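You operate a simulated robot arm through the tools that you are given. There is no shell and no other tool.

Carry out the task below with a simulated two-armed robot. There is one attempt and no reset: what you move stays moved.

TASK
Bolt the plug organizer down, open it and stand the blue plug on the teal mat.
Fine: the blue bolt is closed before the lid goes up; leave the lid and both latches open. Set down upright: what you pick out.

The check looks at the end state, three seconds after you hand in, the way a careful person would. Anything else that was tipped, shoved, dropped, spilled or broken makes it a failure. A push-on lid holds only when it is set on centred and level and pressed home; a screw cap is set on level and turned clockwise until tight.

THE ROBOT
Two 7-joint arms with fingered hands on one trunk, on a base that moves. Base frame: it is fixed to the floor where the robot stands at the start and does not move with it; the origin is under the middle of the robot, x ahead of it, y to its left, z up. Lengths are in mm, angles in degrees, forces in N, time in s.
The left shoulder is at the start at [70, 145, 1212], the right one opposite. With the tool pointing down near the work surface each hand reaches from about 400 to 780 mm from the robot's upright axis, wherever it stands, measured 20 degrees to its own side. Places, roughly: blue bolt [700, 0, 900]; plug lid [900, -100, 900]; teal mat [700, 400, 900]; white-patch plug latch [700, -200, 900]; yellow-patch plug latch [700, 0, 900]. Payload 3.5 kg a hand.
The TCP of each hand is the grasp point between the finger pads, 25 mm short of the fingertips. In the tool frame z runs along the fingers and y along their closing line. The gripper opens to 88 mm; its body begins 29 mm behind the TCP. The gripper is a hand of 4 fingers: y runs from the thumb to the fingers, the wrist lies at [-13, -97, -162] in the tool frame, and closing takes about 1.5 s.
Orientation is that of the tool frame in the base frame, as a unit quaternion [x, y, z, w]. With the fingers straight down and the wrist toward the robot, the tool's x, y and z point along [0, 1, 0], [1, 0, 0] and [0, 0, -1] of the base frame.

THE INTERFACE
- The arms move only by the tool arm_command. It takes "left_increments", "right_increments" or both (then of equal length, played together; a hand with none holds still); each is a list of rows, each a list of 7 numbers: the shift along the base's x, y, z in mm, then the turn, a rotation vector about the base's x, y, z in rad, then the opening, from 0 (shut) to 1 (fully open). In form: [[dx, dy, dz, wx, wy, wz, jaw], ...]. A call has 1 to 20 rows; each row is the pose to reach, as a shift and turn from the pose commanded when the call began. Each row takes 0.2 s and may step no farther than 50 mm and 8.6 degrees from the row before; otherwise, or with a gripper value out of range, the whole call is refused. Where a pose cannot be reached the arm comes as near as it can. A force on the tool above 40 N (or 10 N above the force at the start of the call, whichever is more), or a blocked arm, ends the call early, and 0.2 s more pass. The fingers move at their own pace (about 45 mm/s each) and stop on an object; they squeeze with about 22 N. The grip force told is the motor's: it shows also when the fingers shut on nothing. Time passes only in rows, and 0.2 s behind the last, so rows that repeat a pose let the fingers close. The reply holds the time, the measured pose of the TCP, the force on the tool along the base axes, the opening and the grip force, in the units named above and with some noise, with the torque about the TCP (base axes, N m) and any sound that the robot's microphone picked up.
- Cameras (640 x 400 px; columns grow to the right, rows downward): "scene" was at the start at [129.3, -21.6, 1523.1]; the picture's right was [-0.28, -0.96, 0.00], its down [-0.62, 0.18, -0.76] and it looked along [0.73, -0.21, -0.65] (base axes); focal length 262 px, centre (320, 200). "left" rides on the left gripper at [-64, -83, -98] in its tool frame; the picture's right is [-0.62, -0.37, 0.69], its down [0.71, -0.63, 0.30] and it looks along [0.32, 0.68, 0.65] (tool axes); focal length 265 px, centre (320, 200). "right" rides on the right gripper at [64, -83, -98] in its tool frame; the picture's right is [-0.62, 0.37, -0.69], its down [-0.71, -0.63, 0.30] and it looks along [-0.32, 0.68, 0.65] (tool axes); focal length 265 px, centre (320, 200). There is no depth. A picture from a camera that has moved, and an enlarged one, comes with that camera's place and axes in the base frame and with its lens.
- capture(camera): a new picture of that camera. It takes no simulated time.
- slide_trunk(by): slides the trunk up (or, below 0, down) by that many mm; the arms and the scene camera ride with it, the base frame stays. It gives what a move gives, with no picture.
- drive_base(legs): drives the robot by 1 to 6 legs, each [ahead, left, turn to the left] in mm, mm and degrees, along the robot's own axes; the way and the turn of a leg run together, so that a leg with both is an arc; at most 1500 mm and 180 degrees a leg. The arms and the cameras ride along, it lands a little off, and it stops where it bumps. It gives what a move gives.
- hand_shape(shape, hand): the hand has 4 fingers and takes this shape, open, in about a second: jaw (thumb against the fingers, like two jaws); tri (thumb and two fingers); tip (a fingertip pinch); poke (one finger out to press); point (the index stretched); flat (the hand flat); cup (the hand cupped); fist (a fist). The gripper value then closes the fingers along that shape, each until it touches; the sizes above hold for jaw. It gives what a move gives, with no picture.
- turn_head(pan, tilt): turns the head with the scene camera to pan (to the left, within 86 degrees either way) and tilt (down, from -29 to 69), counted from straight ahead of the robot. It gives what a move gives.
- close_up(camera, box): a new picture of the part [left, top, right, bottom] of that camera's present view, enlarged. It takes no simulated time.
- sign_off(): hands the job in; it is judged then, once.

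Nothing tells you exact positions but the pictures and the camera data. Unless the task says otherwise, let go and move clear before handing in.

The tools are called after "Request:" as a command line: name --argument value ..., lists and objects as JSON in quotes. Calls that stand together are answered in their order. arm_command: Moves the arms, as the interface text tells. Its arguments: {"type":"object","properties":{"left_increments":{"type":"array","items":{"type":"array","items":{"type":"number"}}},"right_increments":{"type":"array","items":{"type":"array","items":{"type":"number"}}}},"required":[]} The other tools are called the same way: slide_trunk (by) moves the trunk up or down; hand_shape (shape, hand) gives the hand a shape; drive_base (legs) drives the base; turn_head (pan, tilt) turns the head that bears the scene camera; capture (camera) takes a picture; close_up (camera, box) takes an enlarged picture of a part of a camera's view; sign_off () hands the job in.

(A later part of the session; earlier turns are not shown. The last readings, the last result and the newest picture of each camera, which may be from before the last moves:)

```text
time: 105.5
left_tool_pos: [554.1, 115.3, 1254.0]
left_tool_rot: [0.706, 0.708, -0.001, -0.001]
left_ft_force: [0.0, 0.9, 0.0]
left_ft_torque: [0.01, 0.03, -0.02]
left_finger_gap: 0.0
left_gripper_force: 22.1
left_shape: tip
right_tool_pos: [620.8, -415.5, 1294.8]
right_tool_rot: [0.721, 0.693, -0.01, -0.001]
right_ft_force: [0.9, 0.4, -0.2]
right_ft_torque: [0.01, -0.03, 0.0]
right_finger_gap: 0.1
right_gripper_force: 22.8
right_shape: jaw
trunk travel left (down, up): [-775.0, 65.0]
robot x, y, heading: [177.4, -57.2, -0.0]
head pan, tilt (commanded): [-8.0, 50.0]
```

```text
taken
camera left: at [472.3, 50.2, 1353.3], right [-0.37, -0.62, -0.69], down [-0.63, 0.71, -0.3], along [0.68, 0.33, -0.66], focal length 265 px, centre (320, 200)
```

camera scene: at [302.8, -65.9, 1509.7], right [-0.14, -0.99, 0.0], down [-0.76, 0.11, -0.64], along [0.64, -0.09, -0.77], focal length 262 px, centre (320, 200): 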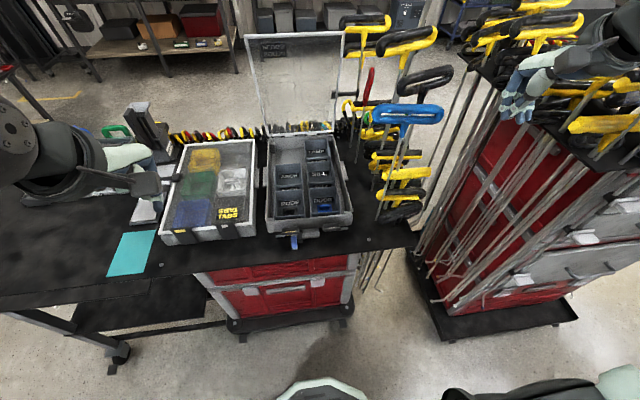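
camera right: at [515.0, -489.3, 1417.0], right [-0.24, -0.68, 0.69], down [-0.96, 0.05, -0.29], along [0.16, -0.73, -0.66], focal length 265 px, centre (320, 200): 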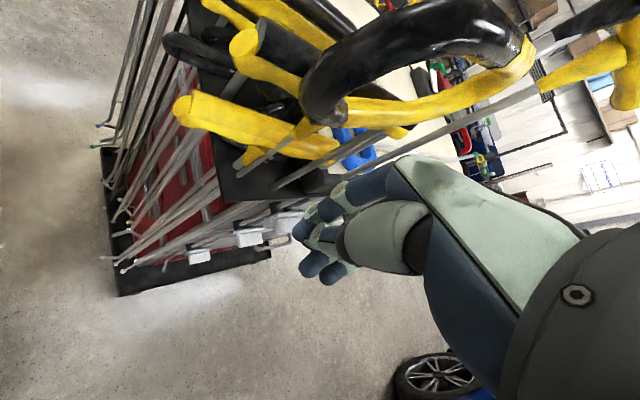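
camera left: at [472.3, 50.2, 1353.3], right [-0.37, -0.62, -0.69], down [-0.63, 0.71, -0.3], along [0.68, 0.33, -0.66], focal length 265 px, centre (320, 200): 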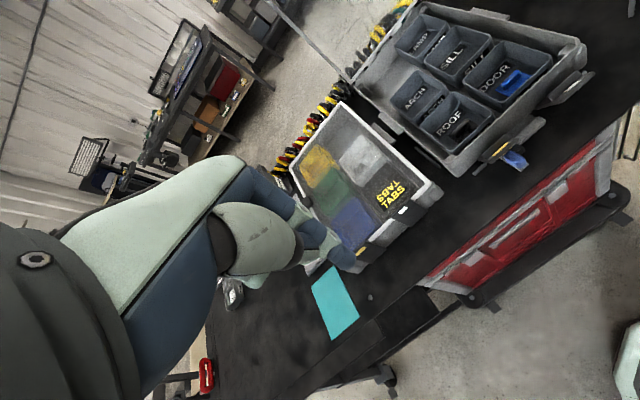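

Everything is steady: lid up, robot square at [177, -58]. I'll shape the left hand for a three-finger pinch and bring it above the plug.

Request:
hand_shape --hand "left" --shape "tri"

Request:
arm_command --left_increments '[[26, -29, -10, 0, 0, 0, 0.6], [52, -58, -30, 0, 0, 0, 0.6], [78, -88, -50, 0, 0, 0, 0.6], [104, -117, -75, 0, 0, 0, 0.6], [130, -147, -100, 0, 0, 0, 0.6], [156, -176, -125, 0, 0, 0, 0.6], [182, -206, -150, 0, 0, 0, 0.6], [208, -235, -175, 0, 0, 0, 0.6], [236, -265, -200, 0, 0, 0, 0.6]]'

Request:
capture --camera "left"

Request:
close_up --camera "scene" --box '[240, 100, 400, 260]'

```text
time: 106.4
left_tool_pos: [553.7, 114.5, 1254.1]
left_tool_rot: [0.706, 0.708, -0.002, -0.001]
left_ft_force: [0.0, 0.5, 0.6]
left_ft_torque: [0.02, -0.02, 0.01]
left_finger_gap: 87.7
left_gripper_force: 0.0
left_shape: tri
right_tool_pos: [621.9, -416.7, 1294.9]
right_tool_rot: [0.72, 0.694, -0.01, -0.001]
right_ft_force: [0.2, -0.5, 0.5]
right_ft_torque: [0.02, 0.03, -0.04]
right_finger_gap: 0.2
right_gripper_force: 21.7
right_shape: jaw
trunk travel left (down, up): [-775.0, 65.0]
robot x, y, heading: [177.4, -61.5, 0.1]
head pan, tilt (commanded): [-8.0, 50.0]
```

```text
time: 108.4
left_tool_pos: [792.1, -148.9, 1052.3]
left_tool_rot: [0.705, 0.709, -0.001, -0.002]
left_ft_force: [-0.5, -0.3, -0.1]
left_ft_torque: [0.03, 0.05, 0.01]
left_finger_gap: 53.1
left_gripper_force: 0.0
left_shape: tri
right_tool_pos: [623.4, -416.0, 1292.5]
right_tool_rot: [0.721, 0.693, -0.01, -0.001]
right_ft_force: [-0.4, 0.9, -0.4]
right_ft_torque: [-0.03, 0.03, 0.01]
right_finger_gap: 0.0
right_gripper_force: 21.5
right_shape: jaw
trunk travel left (down, up): [-775.0, 65.0]
robot x, y, heading: [181.9, -60.5, 0.3]
head pan, tilt (commanded): [-8.0, 50.0]
```

```text
taken
camera left: at [710.5, -214.1, 1150.2], right [-0.37, -0.62, -0.69], down [-0.64, 0.71, -0.3], along [0.68, 0.33, -0.66], focal length 265 px, centre (320, 200)
```

left: 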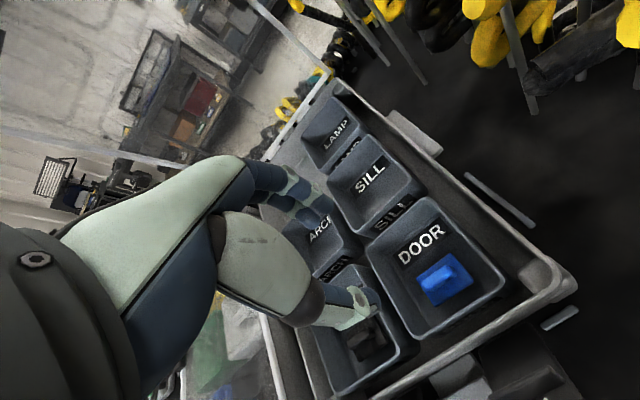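

```text
2.50 times, centred on (320, 180) of scene
camera zoom: at [305.9, -67.0, 1509.5], right [-0.14, -0.99, 0.0], down [-0.76, 0.11, -0.64], along [0.64, -0.09, -0.77], focal length 654 px, centre (320, 250)
```

zoom: 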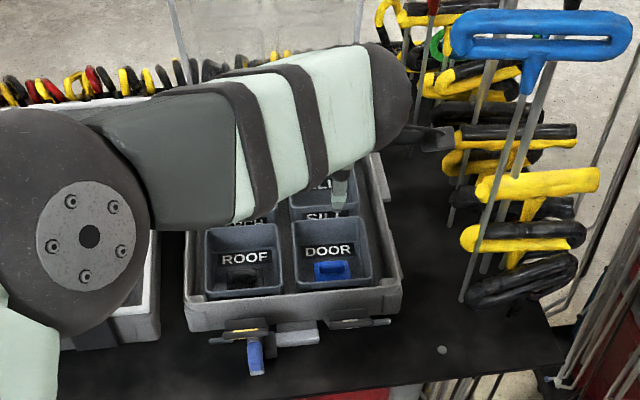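

The hand is above the DOOR cup. I'll zoom the left camera to fix the plug's exact position relative to the hand.

Request:
close_up --camera "left" --box '[360, 190, 520, 350]'

Request:
close_up --camera "scene" --box '[295, 155, 345, 195]'

```text
2.50 times, centred on (440, 270) of left
camera zoom: at [710.5, -214.1, 1150.2], right [-0.37, -0.62, -0.69], down [-0.64, 0.71, -0.3], along [0.68, 0.33, -0.66], focal length 664 px, centre (20, 25)
```

zoom: 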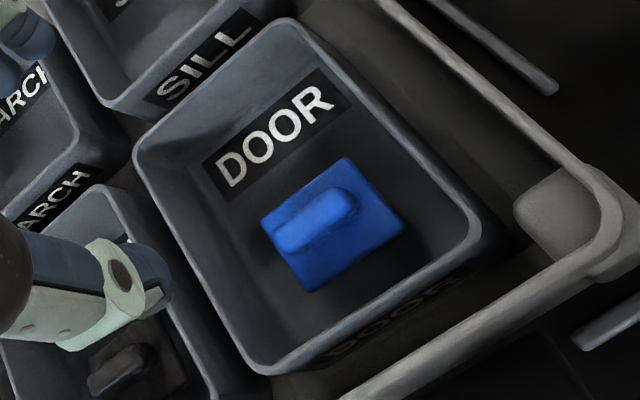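

```text
10.00 times, centred on (320, 175) of scene
camera zoom: at [305.9, -67.0, 1509.5], right [-0.14, -0.99, 0.0], down [-0.76, 0.11, -0.64], along [0.64, -0.09, -0.77], focal length 2618 px, centre (320, 450)
```

zoom: 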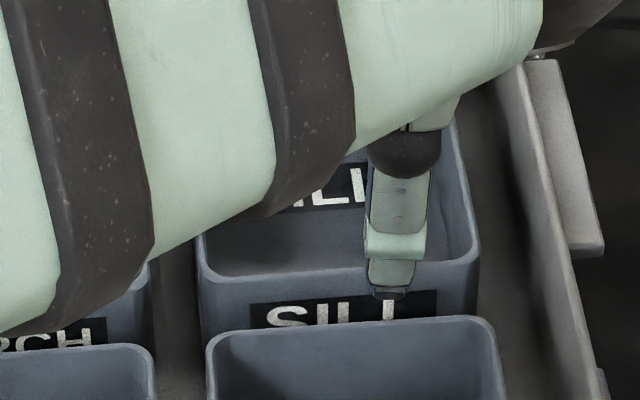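

The fin is centred at about [791, -150, 887], aligned with y, and the hand is almost exactly above it. I'll descend with a narrow opening to just above the fin.

Request:
arm_command --left_increments '[[1, -1, -30, 0, 0, 0, 0.4], [1, -1, -65, 0, 0, 0, 0.33], [1, -1, -100, 0, 0, 0, 0.33], [1, -1, -125, 0, 0, 0, 0.33], [1, -1, -133, 0, 0, 0, 0.33]]'

Request:
close_up --camera "left" --box '[240, 140, 440, 340]'

```text
time: 109.6
left_tool_pos: [791.0, -150.3, 921.2]
left_tool_rot: [0.705, 0.709, -0.001, -0.001]
left_ft_force: [-0.5, -1.2, 0.2]
left_ft_torque: [0.0, 0.0, 0.02]
left_finger_gap: 29.4
left_gripper_force: 0.0
left_shape: tri
right_tool_pos: [621.3, -415.2, 1294.6]
right_tool_rot: [0.721, 0.693, -0.01, -0.001]
right_ft_force: [0.1, 0.2, -0.1]
right_ft_torque: [0.04, -0.02, 0.0]
right_finger_gap: 0.1
right_gripper_force: 22.2
right_shape: jaw
trunk travel left (down, up): [-775.0, 65.0]
robot x, y, heading: [179.0, -55.8, 0.0]
head pan, tilt (commanded): [-8.0, 50.0]
```

```text
2.00 times, centred on (340, 240) of left
camera zoom: at [708.8, -215.7, 1020.1], right [-0.37, -0.62, -0.69], down [-0.63, 0.71, -0.3], along [0.68, 0.33, -0.66], focal length 531 px, centre (280, 120)
```

zoom: 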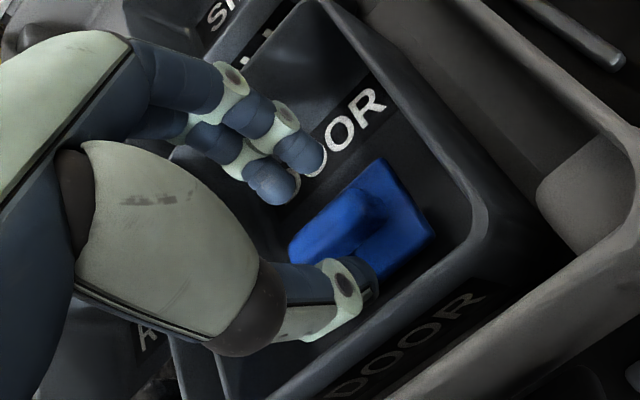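

The two fingers and thumb straddle the fin in the image. I'll lower the last 18 mm carefully and close.

Request:
arm_command --left_increments '[[1, 0, -6, 0, 0, 0, 0.33], [1, 0, -12, 0, 0, 0, 0.33], [1, 0, -17, 0, 0, 0, 0.33]]'

Request:
close_up --camera "left" --box '[240, 140, 440, 340]'

```text
time: 110.4
left_tool_pos: [792.7, -149.6, 908.1]
left_tool_rot: [0.706, 0.708, 0.001, 0.002]
left_ft_force: [1.5, -0.7, 12.2]
left_ft_torque: [0.01, 0.42, 0.03]
left_finger_gap: 29.1
left_gripper_force: 0.1
left_shape: tri
right_tool_pos: [618.7, -415.3, 1295.2]
right_tool_rot: [0.72, 0.694, -0.009, 0.0]
right_ft_force: [0.2, 0.0, -0.7]
right_ft_torque: [-0.01, -0.02, 0.0]
right_finger_gap: 0.3
right_gripper_force: 22.2
right_shape: jaw
trunk travel left (down, up): [-775.0, 65.0]
robot x, y, heading: [175.6, -61.3, 0.2]
head pan, tilt (commanded): [-8.0, 50.0]
```

```text
2.00 times, centred on (340, 240) of left
camera zoom: at [709.6, -215.5, 1007.0], right [-0.36, -0.62, -0.69], down [-0.63, 0.71, -0.31], along [0.68, 0.33, -0.65], focal length 531 px, centre (280, 120)
```

zoom: 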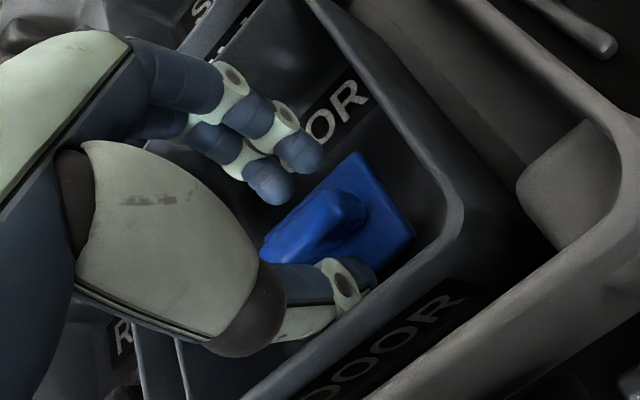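

The thumb's outer side is touching the cup's front rim. I'll rise a little, shift 5 mm away from that wall with a slightly narrower opening, and descend again.

Request:
arm_command --left_increments '[[0, 0, 8, 0, 0, 0, 0.31], [5, 0, 8, 0, 0, 0, 0.31], [5, 0, 3, 0, 0, 0, 0.31], [5, 0, -2, 0, 0, 0, 0.31]]'

Request:
close_up --camera "left" --box '[240, 140, 440, 340]'

```text
time: 111.4
left_tool_pos: [795.9, -150.8, 905.3]
left_tool_rot: [0.705, 0.709, 0.002, 0.003]
left_ft_force: [-2.3, -0.8, 24.7]
left_ft_torque: [-0.06, 0.87, 0.05]
left_finger_gap: 30.8
left_gripper_force: 0.0
left_shape: tri
right_tool_pos: [616.4, -416.8, 1296.6]
right_tool_rot: [0.721, 0.693, -0.009, 0.0]
right_ft_force: [-0.5, -0.1, -0.3]
right_ft_torque: [0.02, 0.01, -0.02]
right_finger_gap: 0.0
right_gripper_force: 21.6
right_shape: jaw
trunk travel left (down, up): [-775.0, 65.0]
robot x, y, heading: [176.9, -57.9, 0.1]
head pan, tilt (commanded): [-8.0, 50.0]
```

```text
2.00 times, centred on (340, 240) of left
camera zoom: at [712.5, -215.8, 1005.6], right [-0.36, -0.62, -0.69], down [-0.63, 0.71, -0.31], along [0.69, 0.33, -0.65], focal length 531 px, centre (280, 120)
```

zoom: 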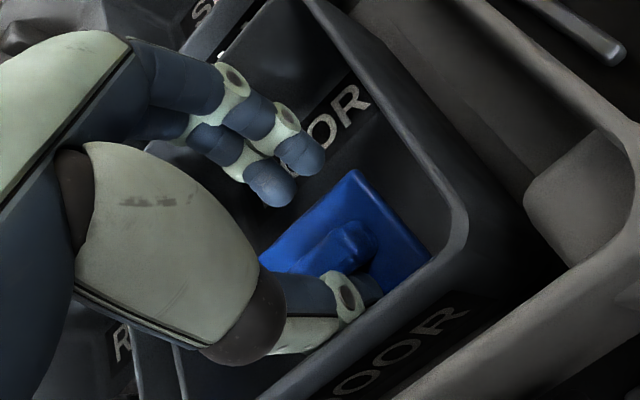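

The rim is still catching the thumb. I'll lift, tilt the hand 14° so the thumb stands more upright inside the cup, and approach again.

Request:
arm_command --left_increments '[[0, 0, 12, 0, 0, 0, 0.3], [1, 0, 20, 0, 0.12, 0, 0.3], [2, 0, 20, 0, 0.25, 0, 0.3], [2, 0, 20, 0, 0.25, 0, 0.3]]'

Request:
close_up --camera "left" --box '[240, 140, 440, 340]'

```text
time: 112.4
left_tool_pos: [796.6, -151.2, 912.5]
left_tool_rot: [0.705, 0.709, -0.002, -0.001]
left_ft_force: [-0.2, 1.2, 0.0]
left_ft_torque: [0.06, 0.02, 0.0]
left_finger_gap: 26.6
left_gripper_force: 0.1
left_shape: tri
left hand out of reach, approached as far as the arm can: row 2, 3, 4
right_tool_pos: [622.0, -417.2, 1294.3]
right_tool_rot: [0.721, 0.693, -0.01, -0.001]
right_ft_force: [-0.5, -0.2, 0.4]
right_ft_torque: [-0.01, 0.0, 0.04]
right_finger_gap: 0.0
right_gripper_force: 22.1
right_shape: jaw
trunk travel left (down, up): [-775.0, 65.0]
robot x, y, heading: [179.3, -59.3, 0.0]
head pan, tilt (commanded): [-8.0, 50.0]
```

```text
2.00 times, centred on (340, 240) of left
camera zoom: at [714.8, -216.2, 1012.1], right [-0.37, -0.62, -0.69], down [-0.63, 0.71, -0.3], along [0.68, 0.33, -0.66], focal length 531 px, centre (280, 120)
```

zoom: 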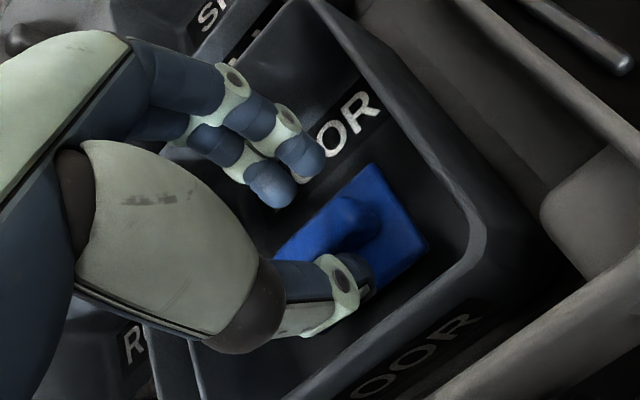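

The tilt is out of reach from here. I'll instead go straight down with the hand 3–4 mm further back and a slightly wider opening, so the thumb clears the rim yet stays in front of the fin.

Request:
arm_command --left_increments '[[2, 0, 3, 0, 0, 0, 0.38], [4, 0, 0, 0, 0, 0, 0.38], [4, 0, -5, 0, 0, 0, 0.38], [4, 0, -9, 0, 0, 0, 0.38]]'

Request:
close_up --camera "left" --box '[240, 140, 440, 340]'

```text
time: 113.4
left_tool_pos: [798.3, -150.7, 906.7]
left_tool_rot: [0.706, 0.708, -0.001, 0.0]
left_ft_force: [-3.4, -0.7, 14.5]
left_ft_torque: [0.03, 0.42, 0.0]
left_finger_gap: 37.3
left_gripper_force: 0.2
left_shape: tri
right_tool_pos: [617.8, -417.3, 1296.6]
right_tool_rot: [0.72, 0.694, -0.008, -0.001]
right_ft_force: [0.5, -1.3, -1.4]
right_ft_torque: [0.0, 0.0, -0.03]
right_finger_gap: 0.0
right_gripper_force: 21.9
right_shape: jaw
trunk travel left (down, up): [-775.0, 65.0]
robot x, y, heading: [175.4, -55.2, 0.1]
head pan, tilt (commanded): [-8.0, 50.0]
```

```text
2.00 times, centred on (340, 240) of left
camera zoom: at [715.9, -216.5, 1005.5], right [-0.37, -0.62, -0.69], down [-0.63, 0.71, -0.31], along [0.68, 0.33, -0.65], focal length 531 px, centre (280, 120)
```

zoom: 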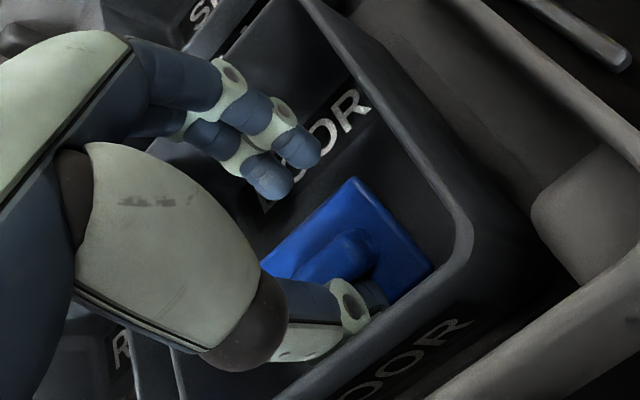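

Contact now is at the thumb tip resting on the plug's base plate, so this is full depth. I'll ease up slightly and close on the fin.

Request:
arm_command --left_increments '[[0, 0, 1, 0, 0, 0, 0.2], [0, 0, 1, 0, 0, 0, 0], [0, 0, 1, 0, 0, 0, 0], [0, 0, 1, 0, 0, 0, 0], [0, 0, 1, 0, 0, 0, 0]]'

Request:
close_up --camera "left" --box '[240, 140, 440, 340]'

```text
time: 114.6
left_tool_pos: [800.4, -150.2, 906.2]
left_tool_rot: [0.705, 0.709, -0.001, 0.0]
left_ft_force: [1.5, -1.3, 7.5]
left_ft_torque: [0.0, 0.19, 0.07]
left_finger_gap: 17.4
left_gripper_force: 21.8
left_shape: tri
right_tool_pos: [620.9, -416.5, 1295.4]
right_tool_rot: [0.72, 0.694, -0.01, -0.001]
right_ft_force: [1.0, 0.1, -0.3]
right_ft_torque: [0.0, -0.01, 0.0]
right_finger_gap: 0.0
right_gripper_force: 22.0
right_shape: jaw
trunk travel left (down, up): [-775.0, 65.0]
robot x, y, heading: [177.2, -57.1, 0.2]
head pan, tilt (commanded): [-8.0, 50.0]
```

```text
2.00 times, centred on (340, 240) of left
camera zoom: at [718.0, -215.6, 1005.0], right [-0.37, -0.62, -0.69], down [-0.63, 0.71, -0.3], along [0.68, 0.33, -0.66], focal length 531 px, centre (280, 120)
```

zoom: 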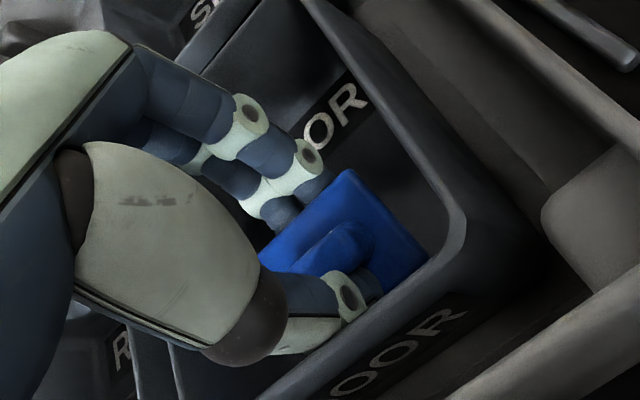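

The fingers closed on something 17 mm thick at 22 N. I'll lift gently by 12 mm and see whether the plug comes along.

Request:
arm_command --left_increments '[[0, 0, 4, 0, 0, 0, 0], [0, 0, 8, 0, 0, 0, 0], [0, 0, 14, 0, 0, 0, 0]]'

Request:
close_up --camera "left" --box '[240, 140, 440, 340]'

```text
time: 115.4
left_tool_pos: [800.8, -151.4, 918.8]
left_tool_rot: [0.706, 0.708, -0.002, -0.002]
left_ft_force: [0.5, -0.3, 0.0]
left_ft_torque: [0.04, 0.02, -0.03]
left_finger_gap: 18.0
left_gripper_force: 22.2
left_shape: tri
right_tool_pos: [622.3, -415.6, 1294.7]
right_tool_rot: [0.721, 0.693, -0.01, -0.002]
right_ft_force: [-0.5, 0.2, 0.0]
right_ft_torque: [-0.01, 0.0, 0.01]
right_finger_gap: 0.0
right_gripper_force: 22.4
right_shape: jaw
trunk travel left (down, up): [-775.0, 65.0]
robot x, y, heading: [178.4, -58.5, -0.1]
head pan, tilt (commanded): [-8.0, 50.0]
```

```text
2.00 times, centred on (340, 240) of left
camera zoom: at [718.6, -216.1, 1017.9], right [-0.37, -0.62, -0.69], down [-0.63, 0.71, -0.3], along [0.68, 0.33, -0.66], focal length 531 px, centre (280, 120)
```

zoom: 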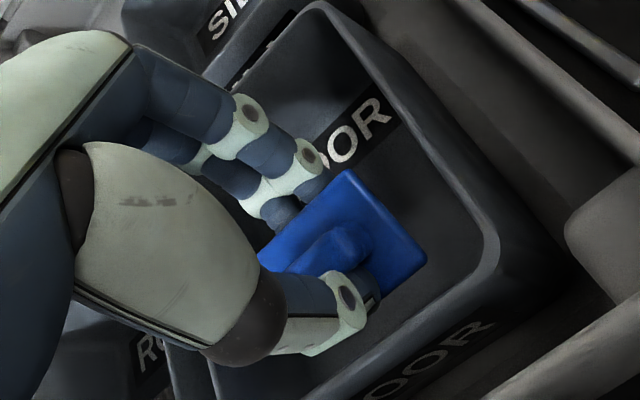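

The plug is coming up with the hand. I'll lift it clear of the box and check how it hangs.

Request:
arm_command --left_increments '[[0, 0, 12, 0, 0, 0, 0], [0, 0, 27, 0, 0, 0, 0], [0, 0, 45, 0, 0, 0, 0], [-5, 5, 65, 0, 0, 0, 0], [-15, 15, 90, 0, 0, 0, 0], [-30, 30, 120, 0, 0, 0, 0]]'

Request:
capture --camera "left"

Request:
close_up --camera "left" --box '[240, 140, 440, 340]'

Request:
capture --camera "scene"

```text
time: 116.8
left_tool_pos: [768.9, -121.8, 1040.6]
left_tool_rot: [0.706, 0.708, -0.001, -0.001]
left_ft_force: [-0.7, -0.3, -1.1]
left_ft_torque: [0.01, -0.02, -0.02]
left_finger_gap: 17.9
left_gripper_force: 22.0
left_shape: tri
right_tool_pos: [619.9, -414.7, 1295.5]
right_tool_rot: [0.721, 0.693, -0.009, 0.0]
right_ft_force: [0.4, -0.1, -0.8]
right_ft_torque: [0.01, -0.02, -0.04]
right_finger_gap: 0.1
right_gripper_force: 22.5
right_shape: jaw
trunk travel left (down, up): [-775.0, 65.0]
robot x, y, heading: [182.6, -56.7, 0.0]
head pan, tilt (commanded): [-8.0, 50.0]
```

```text
taken
camera left: at [685.9, -185.7, 1138.5], right [-0.37, -0.62, -0.69], down [-0.63, 0.71, -0.3], along [0.68, 0.33, -0.66], focal length 265 px, centre (320, 200)
```

left: 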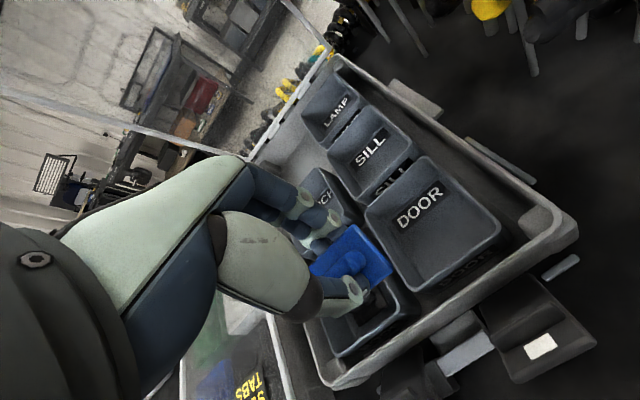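

```text
2.00 times, centred on (340, 240) of left
camera zoom: at [685.9, -185.7, 1138.5], right [-0.37, -0.62, -0.69], down [-0.63, 0.71, -0.3], along [0.68, 0.33, -0.66], focal length 531 px, centre (280, 120)
```

zoom: 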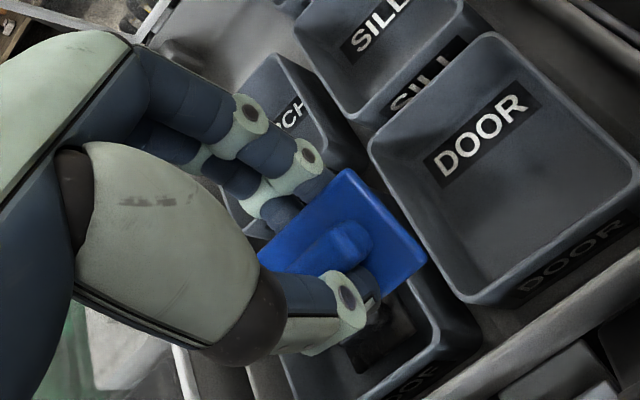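

```text
taken
camera scene: at [301.4, -65.0, 1509.8], right [-0.14, -0.99, 0.0], down [-0.76, 0.1, -0.64], along [0.64, -0.09, -0.77], focal length 262 px, centre (320, 200)
```

scene: 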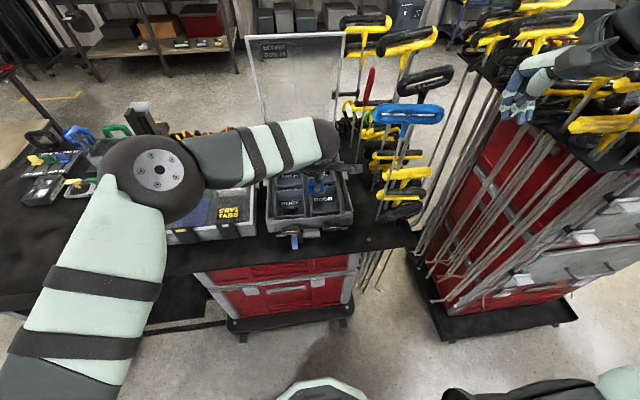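

The plug is held level and the DOOR cup is empty. I'll draw the hand in a little and then drive left toward the teal mat.

Request:
arm_command --left_increments '[[-20, 15, 10, 0, 0, 0, 0], [-40, 30, 20, 0, 0, 0, 0], [-60, 50, 20, 0, 0, 0, 0], [-75, 75, 20, 0, 0, 0, 0]]'

Request:
drive_base --legs '[[0, 255, 0]]'

Request:
turn_head --pan 15 --tilt 50

Request:
capture --camera "scene"

Request:
capture --camera "left"

```text
time: 117.8
left_tool_pos: [695.4, -43.9, 1060.3]
left_tool_rot: [0.705, 0.709, -0.002, 0.0]
left_ft_force: [0.2, 1.0, -0.4]
left_ft_torque: [0.02, -0.02, 0.03]
left_finger_gap: 17.8
left_gripper_force: 22.0
left_shape: tri
right_tool_pos: [620.4, -414.2, 1295.3]
right_tool_rot: [0.721, 0.693, -0.01, 0.0]
right_ft_force: [-0.2, 0.1, 0.5]
right_ft_torque: [0.01, 0.01, 0.0]
right_finger_gap: 0.0
right_gripper_force: 21.8
right_shape: jaw
trunk travel left (down, up): [-775.0, 65.0]
robot x, y, heading: [178.0, -57.3, 0.1]
head pan, tilt (commanded): [-8.0, 50.0]
```

```text
time: 119.6
left_tool_pos: [694.2, 208.4, 1058.7]
left_tool_rot: [0.705, 0.709, 0.0, -0.001]
left_ft_force: [0.1, 1.1, -1.0]
left_ft_torque: [0.0, 0.02, 0.0]
left_finger_gap: 18.1
left_gripper_force: 22.0
left_shape: tri
right_tool_pos: [621.5, -162.9, 1294.2]
right_tool_rot: [0.72, 0.694, -0.01, -0.003]
right_ft_force: [0.0, -0.2, -0.7]
right_ft_torque: [0.01, -0.02, 0.01]
right_finger_gap: 0.1
right_gripper_force: 22.4
right_shape: jaw
trunk travel left (down, up): [-775.0, 65.0]
robot x, y, heading: [178.7, 199.5, 0.1]
head pan, tilt (commanded): [-8.0, 50.0]
```

```text
time: 120.5
left_tool_pos: [695.6, 209.8, 1058.5]
left_tool_rot: [0.705, 0.709, -0.001, -0.001]
left_ft_force: [-0.4, 0.8, 0.9]
left_ft_torque: [0.01, 0.0, -0.01]
left_finger_gap: 18.0
left_gripper_force: 22.5
left_shape: tri
right_tool_pos: [621.4, -160.4, 1293.5]
right_tool_rot: [0.72, 0.694, -0.01, -0.001]
right_ft_force: [0.1, 0.2, -0.7]
right_ft_torque: [0.0, 0.03, -0.02]
right_finger_gap: 0.0
right_gripper_force: 21.8
right_shape: jaw
trunk travel left (down, up): [-775.0, 65.0]
robot x, y, heading: [180.9, 197.7, 0.2]
head pan, tilt (commanded): [15.0, 50.0]
```

```text
taken
camera scene: at [300.3, 220.1, 1509.7], right [0.26, -0.96, 0.0], down [-0.74, -0.2, -0.64], along [0.62, 0.17, -0.77], focal length 262 px, centre (320, 200)
```

scene: 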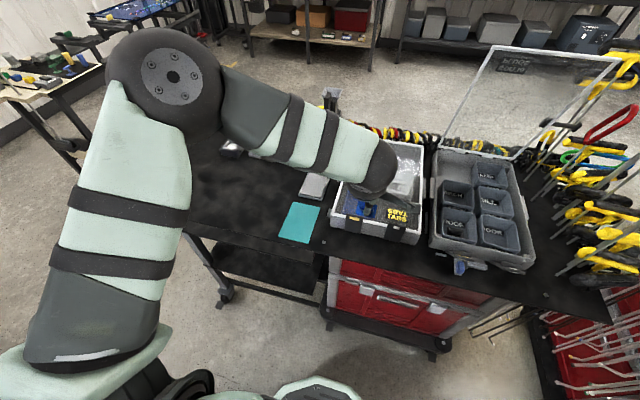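

```text
taken
camera left: at [613.1, 145.0, 1158.8], right [-0.37, -0.62, -0.69], down [-0.64, 0.71, -0.3], along [0.68, 0.33, -0.66], focal length 265 px, centre (320, 200)
```

left: 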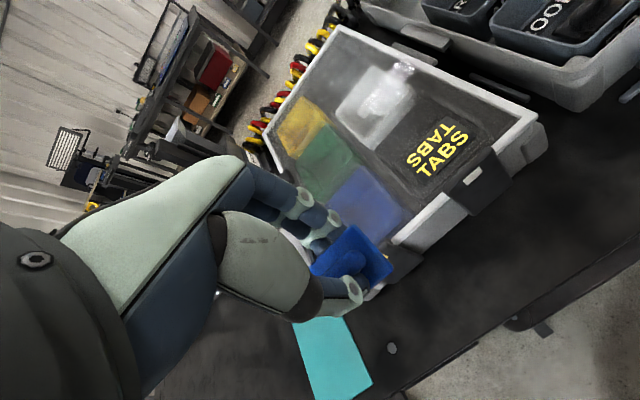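

Plug still firmly held; lid still up. The mat's centre is about [721, 396]. I'll move the hand over it and lower partway.

Request:
arm_command --left_increments '[[5, 37, -3, 0, 0, 0, 0], [10, 75, -10, 0, 0, 0, 0], [16, 112, -25, 0, 0, 0, 0], [21, 150, -45, 0, 0, 0, 0], [25, 186, -65, 0, 0, 0, 0], [25, 186, -95, 0, 0, 0, 0]]'

Request:
capture --camera "left"

Request:
close_up --camera "scene" --box '[240, 160, 360, 260]'

```text
time: 121.9
left_tool_pos: [720.2, 395.3, 965.6]
left_tool_rot: [0.706, 0.708, -0.001, -0.002]
left_ft_force: [0.1, -0.9, -0.1]
left_ft_torque: [0.04, 0.02, 0.01]
left_finger_gap: 17.9
left_gripper_force: 21.7
left_shape: tri
right_tool_pos: [622.4, -160.9, 1294.7]
right_tool_rot: [0.72, 0.694, -0.01, -0.002]
right_ft_force: [-0.5, -0.3, -0.3]
right_ft_torque: [0.01, 0.02, 0.03]
right_finger_gap: 0.0
right_gripper_force: 22.3
right_shape: jaw
trunk travel left (down, up): [-775.0, 65.0]
robot x, y, heading: [177.6, 199.4, 0.3]
head pan, tilt (commanded): [15.0, 50.0]
```

```text
taken
camera left: at [638.8, 329.8, 1064.5], right [-0.37, -0.62, -0.69], down [-0.64, 0.71, -0.3], along [0.68, 0.33, -0.66], focal length 265 px, centre (320, 200)
```

left: 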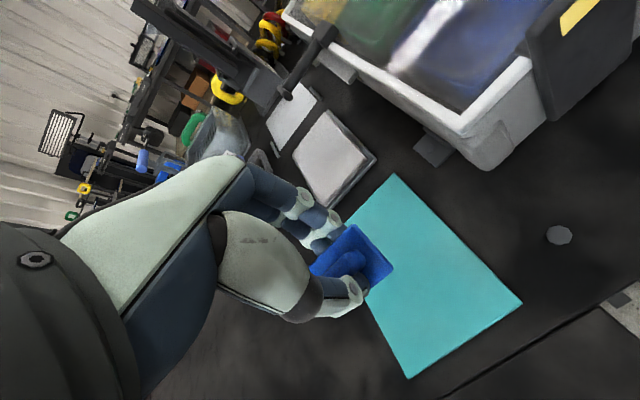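

```text
4.00 times, centred on (300, 210) of scene
camera zoom: at [301.6, 218.5, 1509.6], right [0.26, -0.96, 0.0], down [-0.74, -0.2, -0.64], along [0.62, 0.17, -0.77], focal length 1047 px, centre (400, 160)
```

zoom: 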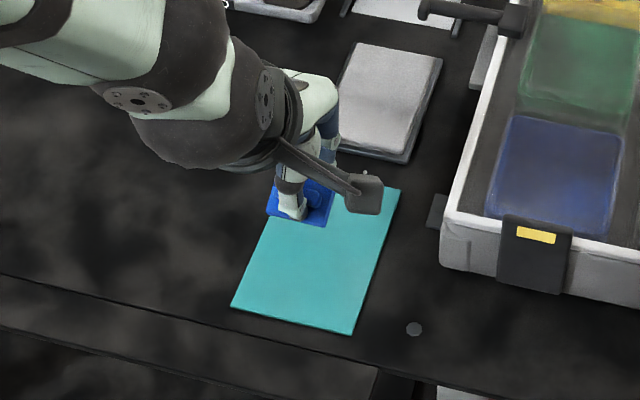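

The hand is over the mat (x 662–791, y 350–438). I'll lower to just above the surface.

Request:
arm_command --left_increments '[[3, 0, -20, 0, 0, 0, 0], [5, 0, -38, 0, 0, 0, 0], [5, 0, -50, 0, 0, 0, 0], [5, 0, -56, 0, 0, 0, 0]]'

Request:
close_up --camera "left" --box '[260, 160, 460, 360]'

Request:
close_up --camera "scene" --box '[260, 180, 340, 250]'

```text
time: 122.9
left_tool_pos: [724.6, 395.0, 909.2]
left_tool_rot: [0.704, 0.71, -0.002, -0.001]
left_ft_force: [-0.7, 0.5, -0.7]
left_ft_torque: [-0.01, -0.02, 0.0]
left_finger_gap: 18.0
left_gripper_force: 21.9
left_shape: tri
right_tool_pos: [621.2, -160.6, 1294.8]
right_tool_rot: [0.72, 0.694, -0.01, -0.001]
right_ft_force: [-0.2, -0.4, -0.4]
right_ft_torque: [0.04, 0.01, 0.01]
right_finger_gap: 0.0
right_gripper_force: 22.0
right_shape: jaw
trunk travel left (down, up): [-775.0, 65.0]
robot x, y, heading: [178.1, 195.0, 0.3]
head pan, tilt (commanded): [15.0, 50.0]
```

```text
2.00 times, centred on (360, 260) of left
camera zoom: at [642.7, 330.0, 1008.3], right [-0.37, -0.62, -0.69], down [-0.64, 0.71, -0.3], along [0.68, 0.33, -0.66], focal length 531 px, centre (240, 80)
```

zoom: 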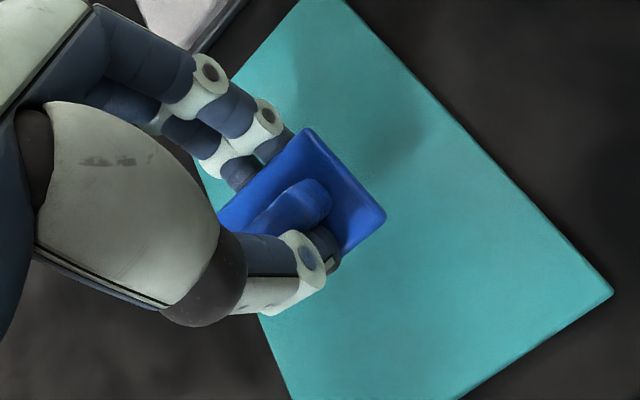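

```text
5.71 times, centred on (300, 215) of scene
camera zoom: at [300.5, 220.0, 1509.7], right [0.26, -0.96, 0.0], down [-0.74, -0.2, -0.64], along [0.62, 0.17, -0.77], focal length 1496 px, centre (434, 114)
```

zoom: 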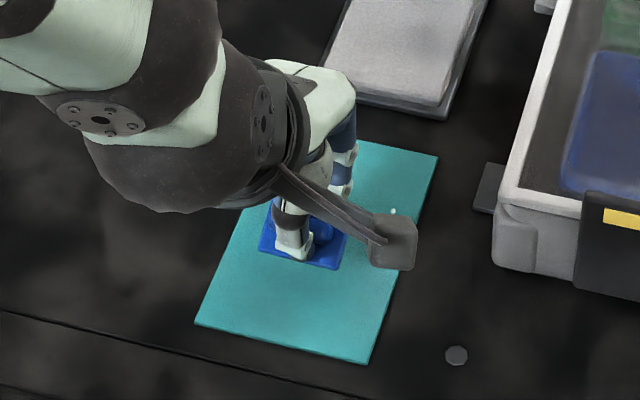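

The plug hovers level just above the mat, near its centre. I'll nudge it a little toward the centre and lower in small steps until it touches.

Request:
arm_command --left_increments '[[3, -3, 0, 0, 0, 0, 0], [6, -5, -2, 0, 0, 0, 0], [6, -5, -4, 0, 0, 0, 0], [6, -5, -6, 0, 0, 0, 0]]'

Request:
close_up --camera "left" --box '[260, 160, 460, 360]'

```text
time: 123.9
left_tool_pos: [730.8, 390.4, 902.5]
left_tool_rot: [0.706, 0.708, -0.002, -0.002]
left_ft_force: [0.0, 0.2, 0.3]
left_ft_torque: [-0.02, 0.03, 0.0]
left_finger_gap: 18.0
left_gripper_force: 22.0
left_shape: tri
right_tool_pos: [620.7, -161.1, 1295.6]
right_tool_rot: [0.72, 0.694, -0.009, -0.002]
right_ft_force: [0.2, 0.2, 0.4]
right_ft_torque: [0.02, 0.02, -0.01]
right_finger_gap: 0.0
right_gripper_force: 22.4
right_shape: jaw
trunk travel left (down, up): [-775.0, 65.0]
robot x, y, heading: [181.3, 195.4, 0.3]
head pan, tilt (commanded): [15.0, 50.0]
```

```text
2.00 times, centred on (360, 260) of left
camera zoom: at [649.0, 325.8, 1001.4], right [-0.37, -0.62, -0.69], down [-0.64, 0.71, -0.3], along [0.68, 0.33, -0.66], focal length 531 px, centre (240, 80)
```

zoom: 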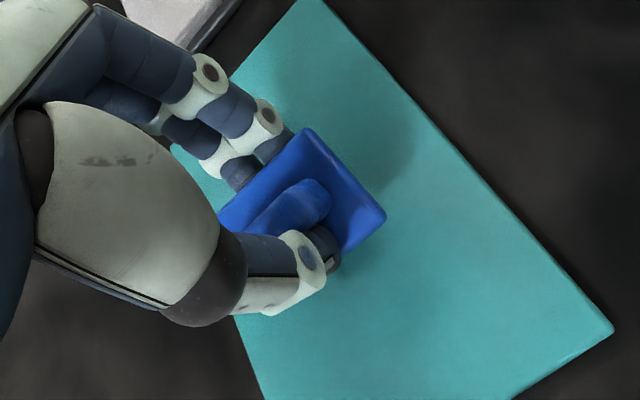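

Not touching yet. I'll keep lowering in 2 mm steps.

Request:
arm_command --left_increments '[[0, 0, -2, 0, 0, 0, 0], [0, 0, -4, 0, 0, 0, 0]]'

Request:
arm_command --left_increments '[[0, 0, -1.5, 0, 0, 0, 0], [0, 0, -3, 0, 0, 0, 0]]'

```text
time: 124.5
left_tool_pos: [731.7, 390.6, 900.5]
left_tool_rot: [0.705, 0.709, 0.0, 0.001]
left_ft_force: [-0.1, 0.1, 5.7]
left_ft_torque: [0.07, 0.06, 0.01]
left_finger_gap: 18.0
left_gripper_force: 21.4
left_shape: tri
right_tool_pos: [620.3, -160.4, 1294.4]
right_tool_rot: [0.72, 0.694, -0.011, -0.002]
right_ft_force: [-0.2, -0.2, 0.0]
right_ft_torque: [0.01, -0.01, 0.03]
right_finger_gap: 0.0
right_gripper_force: 21.9
right_shape: jaw
trunk travel left (down, up): [-775.0, 65.0]
robot x, y, heading: [179.1, 200.4, 0.0]
head pan, tilt (commanded): [15.0, 50.0]
```

```text
time: 125.1
left_tool_pos: [730.3, 390.5, 900.3]
left_tool_rot: [0.705, 0.709, 0.002, 0.004]
left_ft_force: [-1.8, 1.4, 26.4]
left_ft_torque: [0.16, 0.44, -0.04]
left_finger_gap: 18.4
left_gripper_force: 22.0
left_shape: tri
right_tool_pos: [616.2, -163.4, 1296.0]
right_tool_rot: [0.72, 0.694, -0.009, -0.001]
right_ft_force: [0.9, 0.0, -0.2]
right_ft_torque: [-0.03, -0.01, 0.0]
right_finger_gap: 0.0
right_gripper_force: 21.8
right_shape: jaw
trunk travel left (down, up): [-775.0, 65.0]
robot x, y, heading: [179.3, 195.8, 0.2]
head pan, tilt (commanded): [15.0, 50.0]
```

The plug is down on the mat. I'll relieve the pressure, then open the fingers slowly.

Request:
arm_command --left_increments '[[0, 0, 3, 0, 0, 0, 0], [0, 0, 3, 0, 0, 0, 0.1], [0, 0, 3, 0, 0, 0, 0.25], [0, 0, 3, 0, 0, 0, 0.32], [0, 0, 3, 0, 0, 0, 0.36], [0, 0, 3, 0, 0, 0, 0.36]]'

Request:
close_up --camera "left" --box '[260, 160, 460, 360]'

```text
time: 126.5
left_tool_pos: [729.9, 390.3, 898.6]
left_tool_rot: [0.706, 0.709, 0.0, -0.001]
left_ft_force: [-3.1, -0.7, 10.1]
left_ft_torque: [-0.01, 0.29, -0.02]
left_finger_gap: 34.5
left_gripper_force: 0.0
left_shape: tri
right_tool_pos: [618.7, -161.2, 1295.2]
right_tool_rot: [0.72, 0.694, -0.01, -0.001]
right_ft_force: [-0.6, 0.2, -0.1]
right_ft_torque: [-0.02, 0.0, 0.0]
right_finger_gap: 0.0
right_gripper_force: 22.2
right_shape: jaw
trunk travel left (down, up): [-775.0, 65.0]
robot x, y, heading: [180.2, 199.9, 0.2]
head pan, tilt (commanded): [15.0, 50.0]
```

```text
2.00 times, centred on (360, 260) of left
camera zoom: at [647.7, 325.2, 997.9], right [-0.37, -0.62, -0.69], down [-0.63, 0.71, -0.3], along [0.68, 0.33, -0.66], focal length 531 px, centre (240, 80)
```

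zoom: 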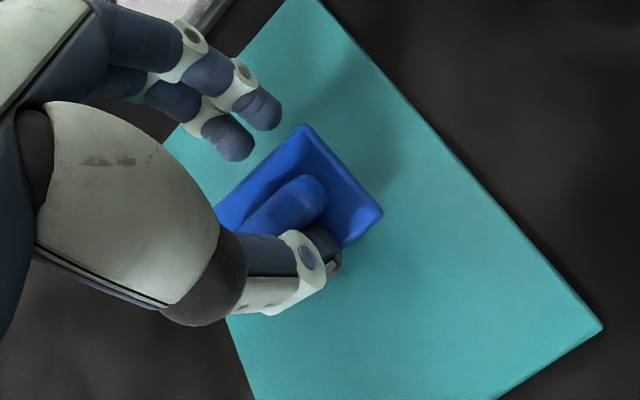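

The fingers are open; the thumb is still next to the fin. I'll rise a touch, ease the thumb away from the fin, and then lift straight up.

Request:
arm_command --left_increments '[[0, 0, 2, 0, 0, 0, 0.4], [-3, 0, 4, 0, 0, 0, 0.45], [-5, 0, 7, 0, 0, 0, 0.5], [-5, 0, 14, 0, 0, 0, 0.5], [-5, 0, 25, 0, 0, 0, 0.5], [-5, 0, 45, 0, 0, 0, 0.5], [-5, 0, 75, 0, 0, 0, 0.5]]'

Request:
capture --camera "left"

Request:
close_up --camera "scene" --box '[260, 180, 340, 250]'

```text
time: 128.1
left_tool_pos: [726.4, 390.1, 974.4]
left_tool_rot: [0.705, 0.709, -0.001, -0.001]
left_ft_force: [-0.4, 0.3, -0.2]
left_ft_torque: [0.0, 0.01, 0.01]
left_finger_gap: 43.7
left_gripper_force: 0.1
left_shape: tri
right_tool_pos: [619.2, -161.5, 1295.0]
right_tool_rot: [0.72, 0.694, -0.01, -0.001]
right_ft_force: [0.0, -0.5, -0.4]
right_ft_torque: [0.0, -0.01, 0.03]
right_finger_gap: 0.0
right_gripper_force: 21.9
right_shape: jaw
trunk travel left (down, up): [-775.0, 65.0]
robot x, y, heading: [180.3, 198.6, 0.1]
head pan, tilt (commanded): [15.0, 50.0]
```

```text
taken
camera left: at [643.4, 325.2, 1072.7], right [-0.37, -0.62, -0.69], down [-0.64, 0.71, -0.3], along [0.68, 0.33, -0.66], focal length 265 px, centre (320, 200)
```

left: 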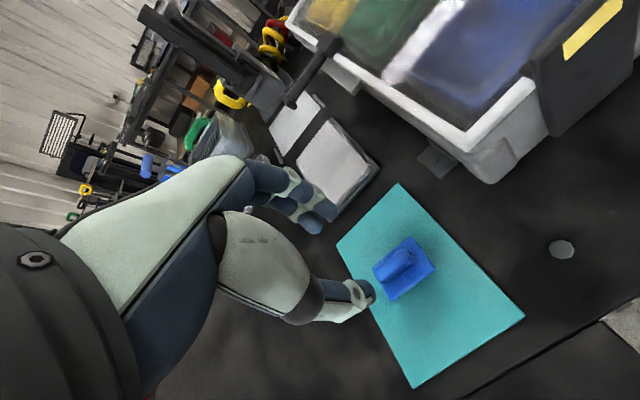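

```text
5.71 times, centred on (300, 215) of scene
camera zoom: at [298.9, 219.1, 1509.8], right [0.26, -0.96, 0.0], down [-0.74, -0.2, -0.64], along [0.62, 0.17, -0.77], focal length 1496 px, centre (434, 114)
```

zoom: 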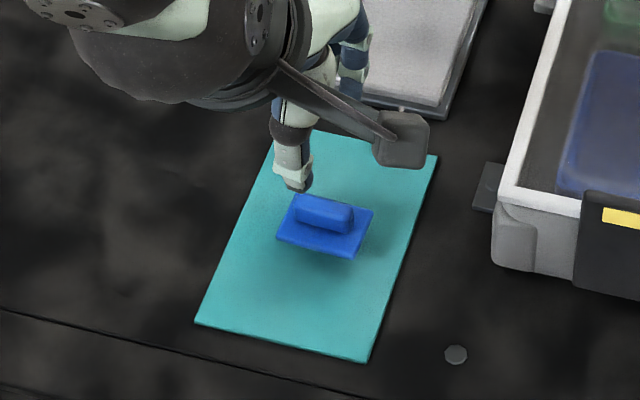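

The plug is released and sits on the mat. I'll zoom in to confirm that it's upright and level.

Request:
close_up --camera "left" --box '[350, 210, 460, 330]'

Request:
close_up --camera "scene" --box '[285, 205, 320, 235]'

```text
3.33 times, centred on (405, 270) of left
camera zoom: at [643.4, 325.2, 1072.7], right [-0.37, -0.62, -0.69], down [-0.64, 0.71, -0.3], along [0.68, 0.33, -0.66], focal length 885 px, centre (37, -33)
```

zoom: 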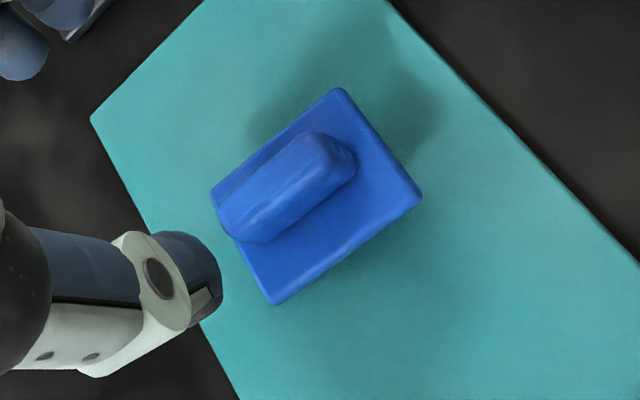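

```text
13.33 times, centred on (302, 220) of scene
camera zoom: at [298.9, 219.1, 1509.8], right [0.26, -0.96, 0.0], down [-0.74, -0.2, -0.64], along [0.62, 0.17, -0.77], focal length 3490 px, centre (553, -67)
```

zoom: 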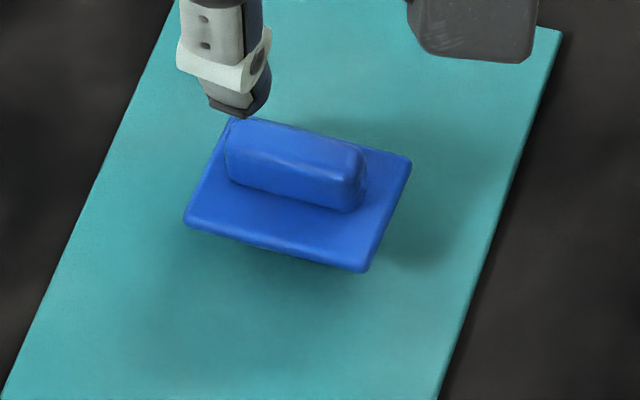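

The base's corners agree in both views at z 875, forming a level 32×42 mm rectangle centred on the mat, so the plug is upright. I'll raise the left hand clear and inspect the whole scene.

Request:
arm_command --left_increments '[[0, 0, 40, 0, 0, 0, 0.5], [-10, 0, 80, 0, 0, 0, 0.5], [-40, 0, 115, 0, 0, 0, 0.5], [-75, -5, 140, 0, 0, 0, 0.5], [-110, -10, 160, 0, 0, 0, 0.5]]'

Request:
turn_head --pan -10 --tilt 48

Request:
capture --camera "scene"

Request:
capture --camera "right"

Request:
capture --camera "left"

```text
time: 129.3
left_tool_pos: [612.5, 383.2, 1136.4]
left_tool_rot: [0.705, 0.709, 0.0, 0.001]
left_ft_force: [0.3, 0.9, -0.3]
left_ft_torque: [0.01, -0.04, 0.01]
left_finger_gap: 43.6
left_gripper_force: 0.0
left_shape: tri
right_tool_pos: [619.2, -158.3, 1295.0]
right_tool_rot: [0.72, 0.694, -0.01, 0.0]
right_ft_force: [0.1, 0.3, 0.4]
right_ft_torque: [-0.01, -0.01, -0.01]
right_finger_gap: 0.0
right_gripper_force: 22.0
right_shape: jaw
trunk travel left (down, up): [-775.0, 65.0]
robot x, y, heading: [180.0, 201.1, 0.7]
head pan, tilt (commanded): [15.0, 50.0]
```

```text
time: 130.2
left_tool_pos: [616.2, 380.4, 1135.3]
left_tool_rot: [0.705, 0.709, -0.001, -0.001]
left_ft_force: [0.1, -0.9, 0.5]
left_ft_torque: [0.01, -0.03, 0.0]
left_finger_gap: 43.6
left_gripper_force: 0.1
left_shape: tri
right_tool_pos: [621.1, -159.4, 1293.0]
right_tool_rot: [0.719, 0.695, -0.009, -0.001]
right_ft_force: [-0.1, -0.6, 0.3]
right_ft_torque: [0.0, -0.03, 0.01]
right_finger_gap: 0.0
right_gripper_force: 22.2
right_shape: jaw
trunk travel left (down, up): [-775.0, 65.0]
robot x, y, heading: [179.1, 201.2, 0.2]
head pan, tilt (commanded): [-10.0, 48.0]
```

```text
taken
camera scene: at [304.1, 185.8, 1512.4], right [-0.17, -0.99, 0.0], down [-0.73, 0.13, -0.67], along [0.66, -0.11, -0.74], focal length 262 px, centre (320, 200)
```

scene: 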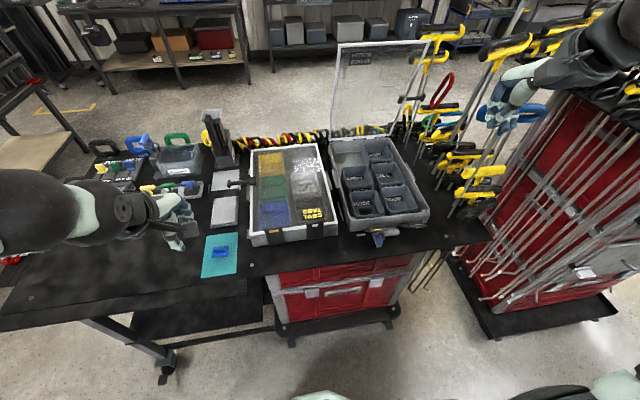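

```text
taken
camera right: at [541.5, -93.7, 1393.8], right [0.36, -0.63, 0.69], down [-0.66, -0.69, -0.29], along [0.66, -0.36, -0.66], focal length 265 px, centre (320, 200)
```

right: 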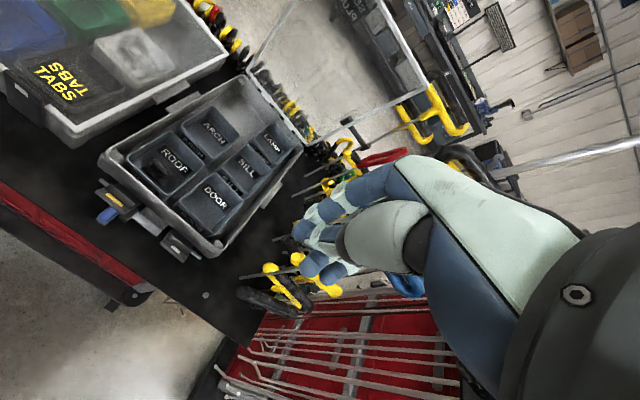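

```text
taken
camera left: at [533.9, 316.3, 1234.5], right [-0.37, -0.62, -0.69], down [-0.64, 0.71, -0.3], along [0.68, 0.33, -0.66], focal length 265 px, centre (320, 200)
```

left: 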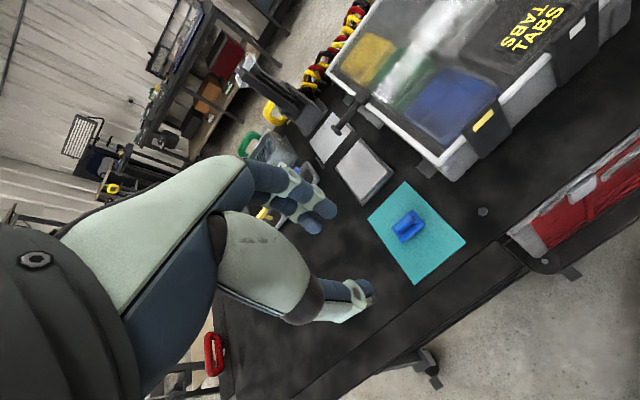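

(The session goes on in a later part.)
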